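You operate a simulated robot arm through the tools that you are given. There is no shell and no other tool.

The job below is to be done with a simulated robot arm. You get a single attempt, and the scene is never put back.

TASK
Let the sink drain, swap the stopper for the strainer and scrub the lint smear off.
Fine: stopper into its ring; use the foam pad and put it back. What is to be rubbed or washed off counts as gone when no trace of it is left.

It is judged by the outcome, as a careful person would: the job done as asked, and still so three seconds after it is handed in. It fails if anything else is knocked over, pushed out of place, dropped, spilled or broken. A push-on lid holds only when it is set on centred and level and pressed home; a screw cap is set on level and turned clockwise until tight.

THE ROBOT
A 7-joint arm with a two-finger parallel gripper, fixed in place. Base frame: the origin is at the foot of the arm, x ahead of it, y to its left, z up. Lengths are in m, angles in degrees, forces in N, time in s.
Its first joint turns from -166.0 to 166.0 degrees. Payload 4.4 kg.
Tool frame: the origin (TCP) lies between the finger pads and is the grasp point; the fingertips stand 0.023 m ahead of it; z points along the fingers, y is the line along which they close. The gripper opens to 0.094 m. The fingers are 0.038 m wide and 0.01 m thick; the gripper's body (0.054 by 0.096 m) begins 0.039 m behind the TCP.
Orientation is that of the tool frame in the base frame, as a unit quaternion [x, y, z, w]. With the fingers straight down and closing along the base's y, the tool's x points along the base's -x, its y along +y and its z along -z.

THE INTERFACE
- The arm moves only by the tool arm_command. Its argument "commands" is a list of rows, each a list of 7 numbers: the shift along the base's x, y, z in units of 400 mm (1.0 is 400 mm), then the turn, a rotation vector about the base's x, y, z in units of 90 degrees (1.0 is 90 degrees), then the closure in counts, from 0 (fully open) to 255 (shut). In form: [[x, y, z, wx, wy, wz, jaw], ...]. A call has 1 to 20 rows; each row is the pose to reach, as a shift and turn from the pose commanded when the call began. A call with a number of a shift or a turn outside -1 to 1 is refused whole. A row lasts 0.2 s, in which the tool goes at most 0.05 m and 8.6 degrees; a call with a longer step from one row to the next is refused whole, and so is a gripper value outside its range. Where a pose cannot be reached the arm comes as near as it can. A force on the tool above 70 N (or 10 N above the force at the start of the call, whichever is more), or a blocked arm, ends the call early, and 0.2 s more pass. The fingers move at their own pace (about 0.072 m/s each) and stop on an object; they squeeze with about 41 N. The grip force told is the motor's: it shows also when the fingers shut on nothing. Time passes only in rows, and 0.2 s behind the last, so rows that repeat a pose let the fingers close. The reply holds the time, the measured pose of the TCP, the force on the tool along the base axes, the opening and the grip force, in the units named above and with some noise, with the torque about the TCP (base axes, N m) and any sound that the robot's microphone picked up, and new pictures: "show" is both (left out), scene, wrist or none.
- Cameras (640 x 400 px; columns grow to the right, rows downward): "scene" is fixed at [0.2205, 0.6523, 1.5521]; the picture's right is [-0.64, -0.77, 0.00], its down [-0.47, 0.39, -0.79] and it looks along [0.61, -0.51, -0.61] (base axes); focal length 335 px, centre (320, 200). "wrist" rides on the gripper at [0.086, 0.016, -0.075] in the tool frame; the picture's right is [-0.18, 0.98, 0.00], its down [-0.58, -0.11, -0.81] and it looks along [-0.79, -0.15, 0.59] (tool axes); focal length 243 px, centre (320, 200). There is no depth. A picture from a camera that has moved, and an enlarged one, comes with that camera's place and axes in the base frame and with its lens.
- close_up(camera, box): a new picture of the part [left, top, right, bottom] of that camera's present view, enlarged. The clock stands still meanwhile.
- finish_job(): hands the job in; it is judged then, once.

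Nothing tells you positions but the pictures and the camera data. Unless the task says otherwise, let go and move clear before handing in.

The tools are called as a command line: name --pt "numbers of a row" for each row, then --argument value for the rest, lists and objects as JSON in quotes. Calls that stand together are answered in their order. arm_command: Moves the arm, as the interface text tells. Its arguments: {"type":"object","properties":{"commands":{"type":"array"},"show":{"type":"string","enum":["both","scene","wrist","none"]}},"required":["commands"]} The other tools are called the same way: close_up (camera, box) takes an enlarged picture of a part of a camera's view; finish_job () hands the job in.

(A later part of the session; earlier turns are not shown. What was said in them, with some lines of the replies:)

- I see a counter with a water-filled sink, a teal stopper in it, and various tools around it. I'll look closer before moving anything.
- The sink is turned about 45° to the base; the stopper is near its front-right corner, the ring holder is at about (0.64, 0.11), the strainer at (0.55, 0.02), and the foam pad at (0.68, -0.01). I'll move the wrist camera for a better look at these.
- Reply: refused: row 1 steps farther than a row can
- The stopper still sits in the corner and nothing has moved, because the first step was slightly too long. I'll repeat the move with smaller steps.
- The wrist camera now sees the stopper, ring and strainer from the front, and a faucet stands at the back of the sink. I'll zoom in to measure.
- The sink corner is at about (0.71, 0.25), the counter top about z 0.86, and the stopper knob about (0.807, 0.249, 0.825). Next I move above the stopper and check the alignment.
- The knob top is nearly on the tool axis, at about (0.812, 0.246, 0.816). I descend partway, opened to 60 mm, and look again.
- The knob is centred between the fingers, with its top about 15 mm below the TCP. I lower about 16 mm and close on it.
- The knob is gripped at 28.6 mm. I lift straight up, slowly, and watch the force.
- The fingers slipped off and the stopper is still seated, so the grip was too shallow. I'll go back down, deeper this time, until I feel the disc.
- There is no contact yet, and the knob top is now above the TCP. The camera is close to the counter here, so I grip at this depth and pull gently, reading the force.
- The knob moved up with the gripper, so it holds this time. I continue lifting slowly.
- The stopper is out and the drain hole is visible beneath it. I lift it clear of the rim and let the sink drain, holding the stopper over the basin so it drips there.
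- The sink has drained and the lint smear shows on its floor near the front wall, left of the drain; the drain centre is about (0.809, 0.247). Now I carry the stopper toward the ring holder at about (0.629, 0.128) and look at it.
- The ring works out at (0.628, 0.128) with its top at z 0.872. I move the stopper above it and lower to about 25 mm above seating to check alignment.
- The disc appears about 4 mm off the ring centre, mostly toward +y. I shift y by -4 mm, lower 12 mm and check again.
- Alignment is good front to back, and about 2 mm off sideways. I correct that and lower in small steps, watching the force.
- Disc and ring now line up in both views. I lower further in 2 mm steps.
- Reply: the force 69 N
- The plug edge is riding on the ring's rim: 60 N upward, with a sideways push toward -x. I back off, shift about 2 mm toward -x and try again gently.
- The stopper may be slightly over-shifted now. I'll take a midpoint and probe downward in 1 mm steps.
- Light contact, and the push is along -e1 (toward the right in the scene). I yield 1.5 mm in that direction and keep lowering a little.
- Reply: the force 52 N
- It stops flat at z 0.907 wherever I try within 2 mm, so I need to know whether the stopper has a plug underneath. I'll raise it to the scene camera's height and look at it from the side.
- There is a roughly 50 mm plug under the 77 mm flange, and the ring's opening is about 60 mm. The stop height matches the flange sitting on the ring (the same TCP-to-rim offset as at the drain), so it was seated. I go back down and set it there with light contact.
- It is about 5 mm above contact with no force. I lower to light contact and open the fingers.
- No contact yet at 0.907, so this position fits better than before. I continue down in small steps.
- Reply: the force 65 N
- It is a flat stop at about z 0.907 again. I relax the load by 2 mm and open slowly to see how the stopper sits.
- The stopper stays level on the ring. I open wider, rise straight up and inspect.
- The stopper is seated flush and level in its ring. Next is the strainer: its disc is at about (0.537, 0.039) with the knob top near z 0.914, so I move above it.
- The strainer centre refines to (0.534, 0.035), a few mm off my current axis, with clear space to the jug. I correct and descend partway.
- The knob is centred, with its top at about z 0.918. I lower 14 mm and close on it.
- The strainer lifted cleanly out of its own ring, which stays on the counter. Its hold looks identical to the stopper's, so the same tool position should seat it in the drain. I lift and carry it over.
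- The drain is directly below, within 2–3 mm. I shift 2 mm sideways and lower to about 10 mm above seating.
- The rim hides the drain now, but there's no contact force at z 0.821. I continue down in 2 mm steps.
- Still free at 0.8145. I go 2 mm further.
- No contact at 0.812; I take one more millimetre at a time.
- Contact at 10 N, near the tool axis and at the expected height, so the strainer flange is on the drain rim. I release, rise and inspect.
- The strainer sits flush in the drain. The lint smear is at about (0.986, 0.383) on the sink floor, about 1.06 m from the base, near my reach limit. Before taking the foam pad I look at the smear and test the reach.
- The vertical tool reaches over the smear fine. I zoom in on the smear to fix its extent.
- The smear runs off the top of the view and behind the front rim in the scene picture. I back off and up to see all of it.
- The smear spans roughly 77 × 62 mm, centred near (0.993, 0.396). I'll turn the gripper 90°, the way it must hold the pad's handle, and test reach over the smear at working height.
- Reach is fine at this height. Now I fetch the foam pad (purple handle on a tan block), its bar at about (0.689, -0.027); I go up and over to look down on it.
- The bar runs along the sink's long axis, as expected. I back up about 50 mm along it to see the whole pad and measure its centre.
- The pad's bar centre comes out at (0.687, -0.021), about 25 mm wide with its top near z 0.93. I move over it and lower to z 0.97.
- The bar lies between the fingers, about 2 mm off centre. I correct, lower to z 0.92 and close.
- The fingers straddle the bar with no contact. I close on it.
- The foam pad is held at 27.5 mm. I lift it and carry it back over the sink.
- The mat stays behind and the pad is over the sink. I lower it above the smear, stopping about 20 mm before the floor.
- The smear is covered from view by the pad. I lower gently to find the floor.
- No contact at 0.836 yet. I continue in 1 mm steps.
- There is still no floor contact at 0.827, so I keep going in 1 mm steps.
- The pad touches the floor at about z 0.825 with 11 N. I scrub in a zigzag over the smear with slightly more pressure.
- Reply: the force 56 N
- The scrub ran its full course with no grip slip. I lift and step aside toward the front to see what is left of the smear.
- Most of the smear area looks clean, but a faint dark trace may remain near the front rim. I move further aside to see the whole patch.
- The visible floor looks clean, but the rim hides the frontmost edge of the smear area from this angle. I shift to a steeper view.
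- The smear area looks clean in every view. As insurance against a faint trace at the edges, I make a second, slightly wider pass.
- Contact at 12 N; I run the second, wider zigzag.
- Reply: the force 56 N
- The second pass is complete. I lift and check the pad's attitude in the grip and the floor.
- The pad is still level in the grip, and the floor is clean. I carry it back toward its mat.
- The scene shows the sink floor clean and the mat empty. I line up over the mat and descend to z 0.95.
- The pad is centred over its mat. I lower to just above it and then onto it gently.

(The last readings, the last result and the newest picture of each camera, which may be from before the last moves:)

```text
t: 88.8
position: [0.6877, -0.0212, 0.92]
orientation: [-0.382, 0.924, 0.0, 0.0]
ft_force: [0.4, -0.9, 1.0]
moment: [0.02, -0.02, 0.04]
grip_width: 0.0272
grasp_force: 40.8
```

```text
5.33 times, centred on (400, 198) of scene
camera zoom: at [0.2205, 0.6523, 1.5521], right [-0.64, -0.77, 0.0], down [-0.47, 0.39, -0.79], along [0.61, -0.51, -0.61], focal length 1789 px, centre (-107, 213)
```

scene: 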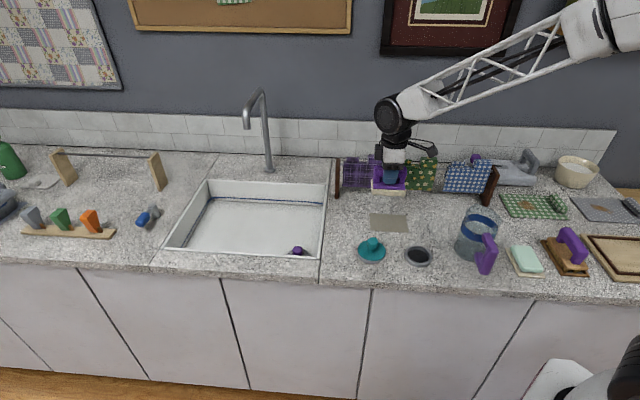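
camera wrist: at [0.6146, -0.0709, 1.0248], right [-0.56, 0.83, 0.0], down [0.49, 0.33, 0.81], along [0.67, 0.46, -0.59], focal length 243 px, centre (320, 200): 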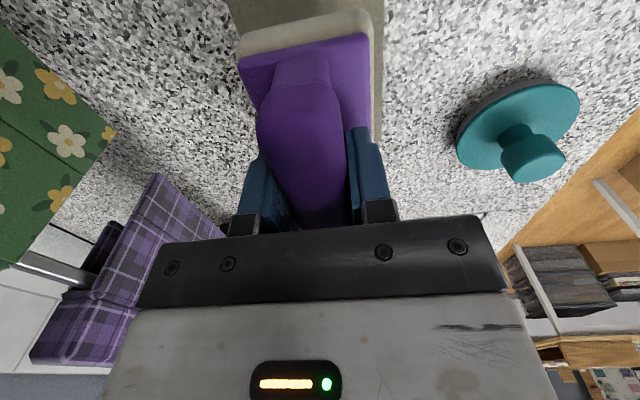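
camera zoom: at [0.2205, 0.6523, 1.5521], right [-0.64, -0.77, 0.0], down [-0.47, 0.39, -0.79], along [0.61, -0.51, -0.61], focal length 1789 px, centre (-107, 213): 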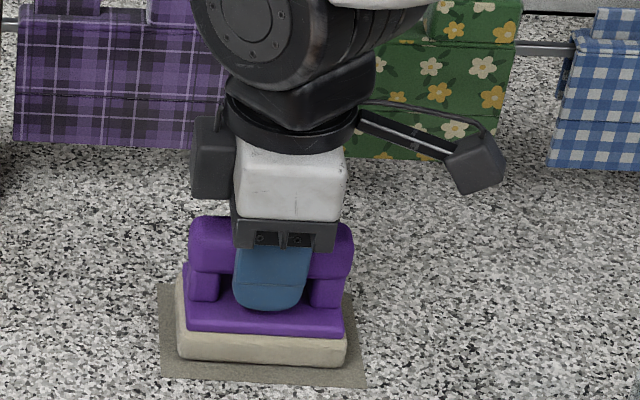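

The pad matches its original place to within about 1 mm. I lower one more millimetre, release and rise.

arm_command --pt "0 0 -0.0025 0 0 0 255" --pt "0 0 -0.0025 0 0 0 220" --pt "0 0 -0.0025 0 0 0 180" --pt "0 0 -0.0025 0 0 0 130" --pt "0 0 -0.0025 0 0 0 90" --pt "0 0 -0.0025 0 0 0 90" --pt "0 0 0.06 0 0 0 90" --pt "0 0 0.15 0 0 0 90" --pt "0 0 0.25 0 0 0 90" --pt "-0.06 -0.06 0.3 0 0 0 90" --pt "-0.12 -0.08 0.35 0 0 0 90" --pt "-0.12 -0.08 0.35 0 0 0 90" --show "both"

close_up --camera "scene" --box '[340, 180, 460, 270]'

close_up --camera "scene" --box '[150, 160, 350, 285]'

close_up --camera "scene" --box '[330, 215, 410, 265]'

```text
t: 91.4
position: [0.642, -0.0513, 1.0588]
orientation: [-0.382, 0.924, 0.001, 0.0]
ft_force: [0.2, 0.4, 0.2]
moment: [-0.02, 0.02, 0.01]
grip_width: 0.0609
grasp_force: 0.0
camera wrist: at [0.5699, -0.1014, 1.134], right [-0.56, 0.83, 0.0], down [0.49, 0.33, 0.81], along [0.67, 0.46, -0.59], focal length 243 px, centre (320, 200)
```

scene: 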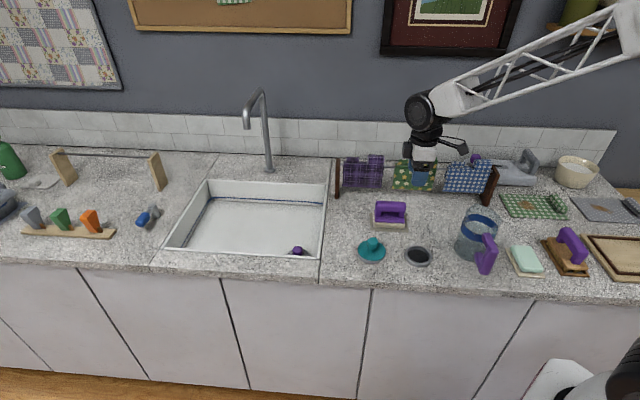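
wrist: 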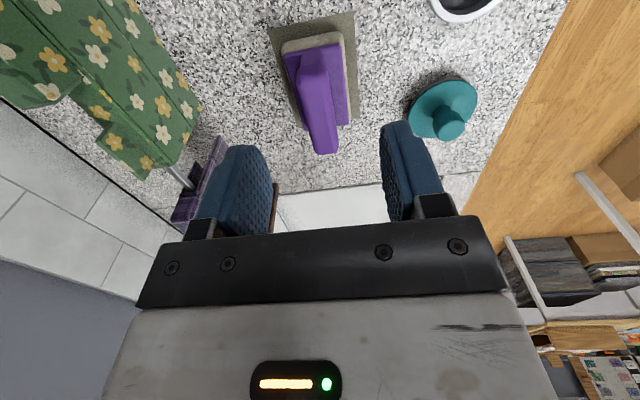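

```text
4.44 times, centred on (400, 225) of scene
camera zoom: at [0.2205, 0.6523, 1.5521], right [-0.64, -0.77, 0.0], down [-0.47, 0.39, -0.79], along [0.61, -0.51, -0.61], focal length 1490 px, centre (-36, 89)
```

zoom: 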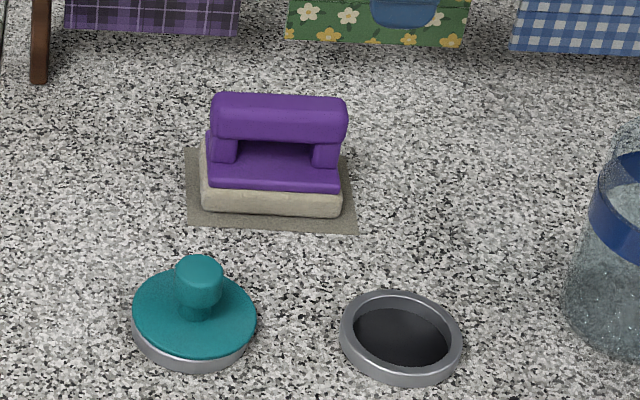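

```text
3.20 times, centred on (250, 222) of scene
camera zoom: at [0.2205, 0.6523, 1.5521], right [-0.64, -0.77, 0.0], down [-0.47, 0.39, -0.79], along [0.61, -0.51, -0.61], focal length 1073 px, centre (544, 128)
```

zoom: 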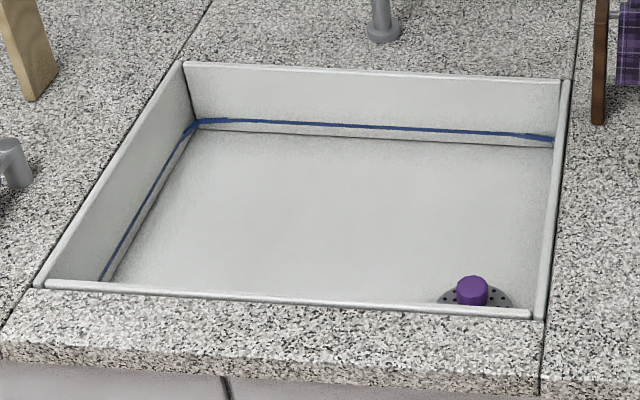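

```text
8.00 times, centred on (370, 240) of scene
camera zoom: at [0.2205, 0.6523, 1.5521], right [-0.64, -0.77, 0.0], down [-0.47, 0.39, -0.79], along [0.61, -0.51, -0.61], focal length 2683 px, centre (-80, -120)
```

zoom: 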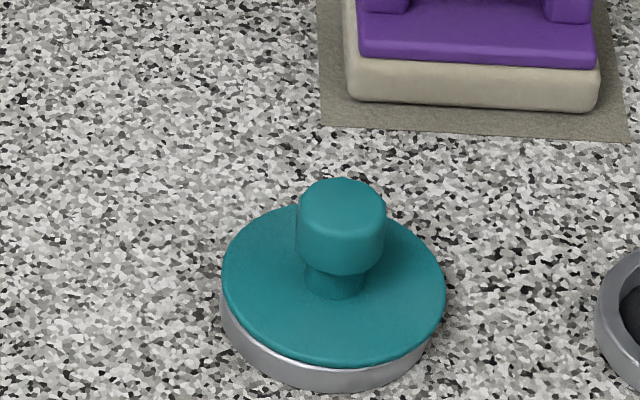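

The pad is back on its mat and the sink is clean with the strainer in place. I take one closer look at the stopper from the side, and at the strainer.

close_up --camera "wrist" --box '[360, 40, 520, 140]'

close_up --camera "scene" --box '[270, 230, 334, 270]'

close_up --camera "scene" --box '[190, 225, 270, 275]'

```text
4.00 times, centred on (440, 90) of wrist
camera zoom: at [0.5699, -0.1014, 1.134], right [-0.56, 0.83, 0.0], down [0.49, 0.33, 0.81], along [0.67, 0.46, -0.59], focal length 970 px, centre (-160, 640)
```

zoom: 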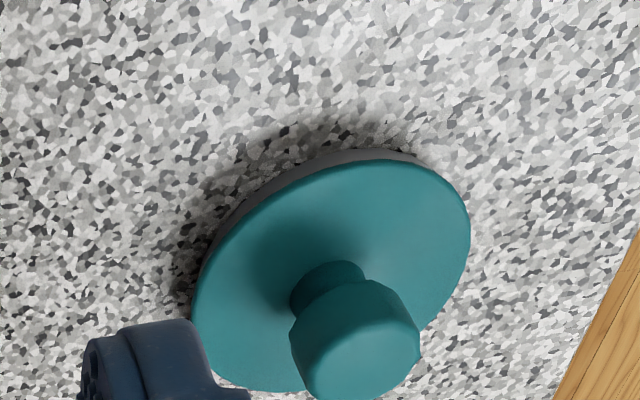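

```text
10.00 times, centred on (302, 250) of scene
camera zoom: at [0.2205, 0.6523, 1.5521], right [-0.64, -0.77, 0.0], down [-0.47, 0.39, -0.79], along [0.61, -0.51, -0.61], focal length 3354 px, centre (500, -300)
```

zoom: 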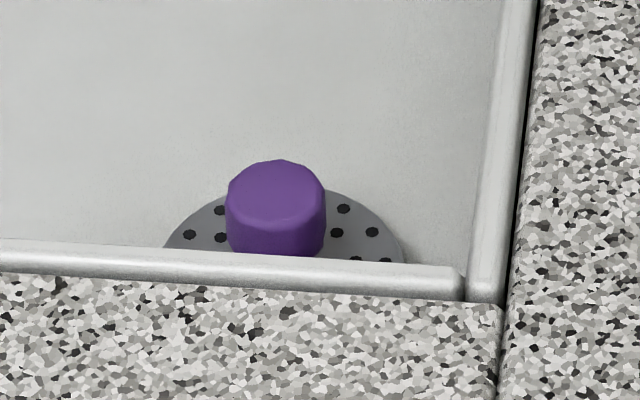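

```text
8.00 times, centred on (230, 250) of scene
camera zoom: at [0.2205, 0.6523, 1.5521], right [-0.64, -0.77, 0.0], down [-0.47, 0.39, -0.79], along [0.61, -0.51, -0.61], focal length 2683 px, centre (1040, -200)
```

zoom: 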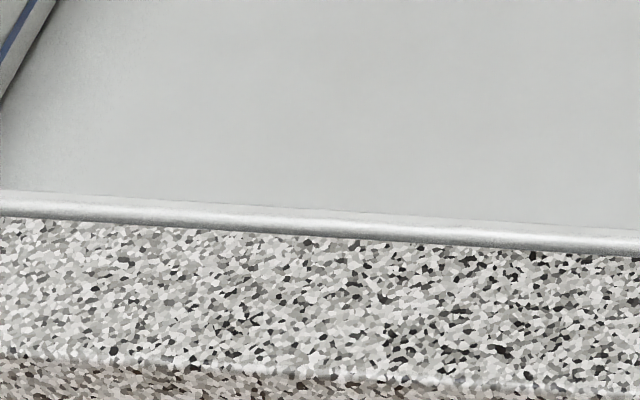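

The stopper sits level in its ring and the strainer is flush. Before handing in, I take the empty gripper back over the sink for one unobstructed look at the smear area.

arm_command --pt "0.06 0.05 0 0 0 0 90" --pt "0.12 0.12 0 0 0 0 90" --pt "0.18 0.2 0 0 0 0 90" --pt "0.24 0.28 0 0 0 0 90" --pt "0.3 0.36 0 0 0 0 90" --pt "0.36 0.44 0 0 0 0 90" --pt "0.42 0.52 0 0 0 0 90" --pt "0.48 0.6 0 0 0 0 90" --pt "0.54 0.68 0 0 0 0 90" --pt "0.6 0.76 0 0 0 0 90" --pt "0.66 0.84 0 0 0 0 90" --pt "0.72 0.92 0 0 0 0 90" --pt "0.78 1.0 0 0 0 0 90" --pt "0.78 1.0 0 0 0 0 90" --show "both"

close_up --camera "wrist" --box '[200, 0, 440, 150]'

```text
t: 94.4
position: [0.9519, 0.3493, 1.0598]
orientation: [-0.382, 0.924, 0.0, 0.0]
ft_force: [-0.4, 0.3, 0.1]
moment: [0.0, 0.03, -0.01]
grip_width: 0.0607
grasp_force: 0.1
camera wrist: at [0.879, 0.2987, 1.1353], right [-0.56, 0.83, 0.0], down [0.49, 0.33, 0.81], along [0.67, 0.46, -0.59], focal length 243 px, centre (320, 200)
```

scene: 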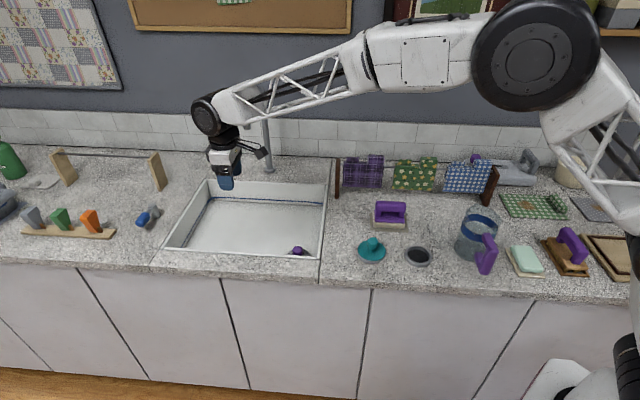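
wrist: 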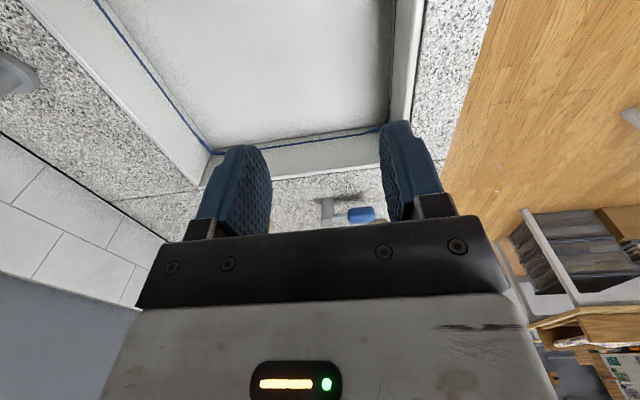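

```text
2.67 times, centred on (320, 75) of wrist
camera zoom: at [0.879, 0.2987, 1.1353], right [-0.56, 0.83, 0.0], down [0.49, 0.33, 0.81], along [0.67, 0.46, -0.59], focal length 647 px, centre (320, 533)
```

zoom: 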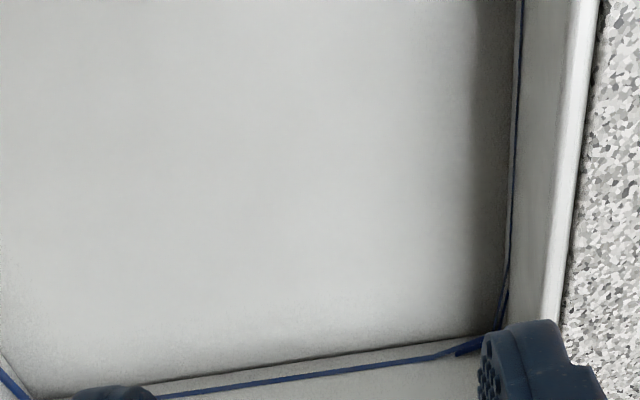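

The sink floor is clean all over the smear area. The strainer is in the drain, the stopper in its ring, the foam pad back on its mat, and the gripper is empty and clear. I hand the job in.

finish_job

```text
The job is handed in.
```

I've handed the job in. In my last pictures everything asked for looked done, though I haven't been told the verdict.

- **Draining:** I pulled the stopper on the second try (the first grip slipped off the knob), and the sink drained completely.
- **Stopper:** it sits level in its ring holder on the counter, about 2 mm off centre.
- **Strainer:** it is seated flush in the drain. Its own ring stays empty on the counter.
- **Lint smear:** I scrubbed it with two passes of the foam pad. No trace showed in a final clear view of the sink floor.
- **Foam pad:** it is back on its mat, within about 1 mm of where it started. I took the tan block with the purple handle to be the foam pad.

I saw nothing else moved, dropped or knocked over. The gripper is empty and raised clear above the sink.
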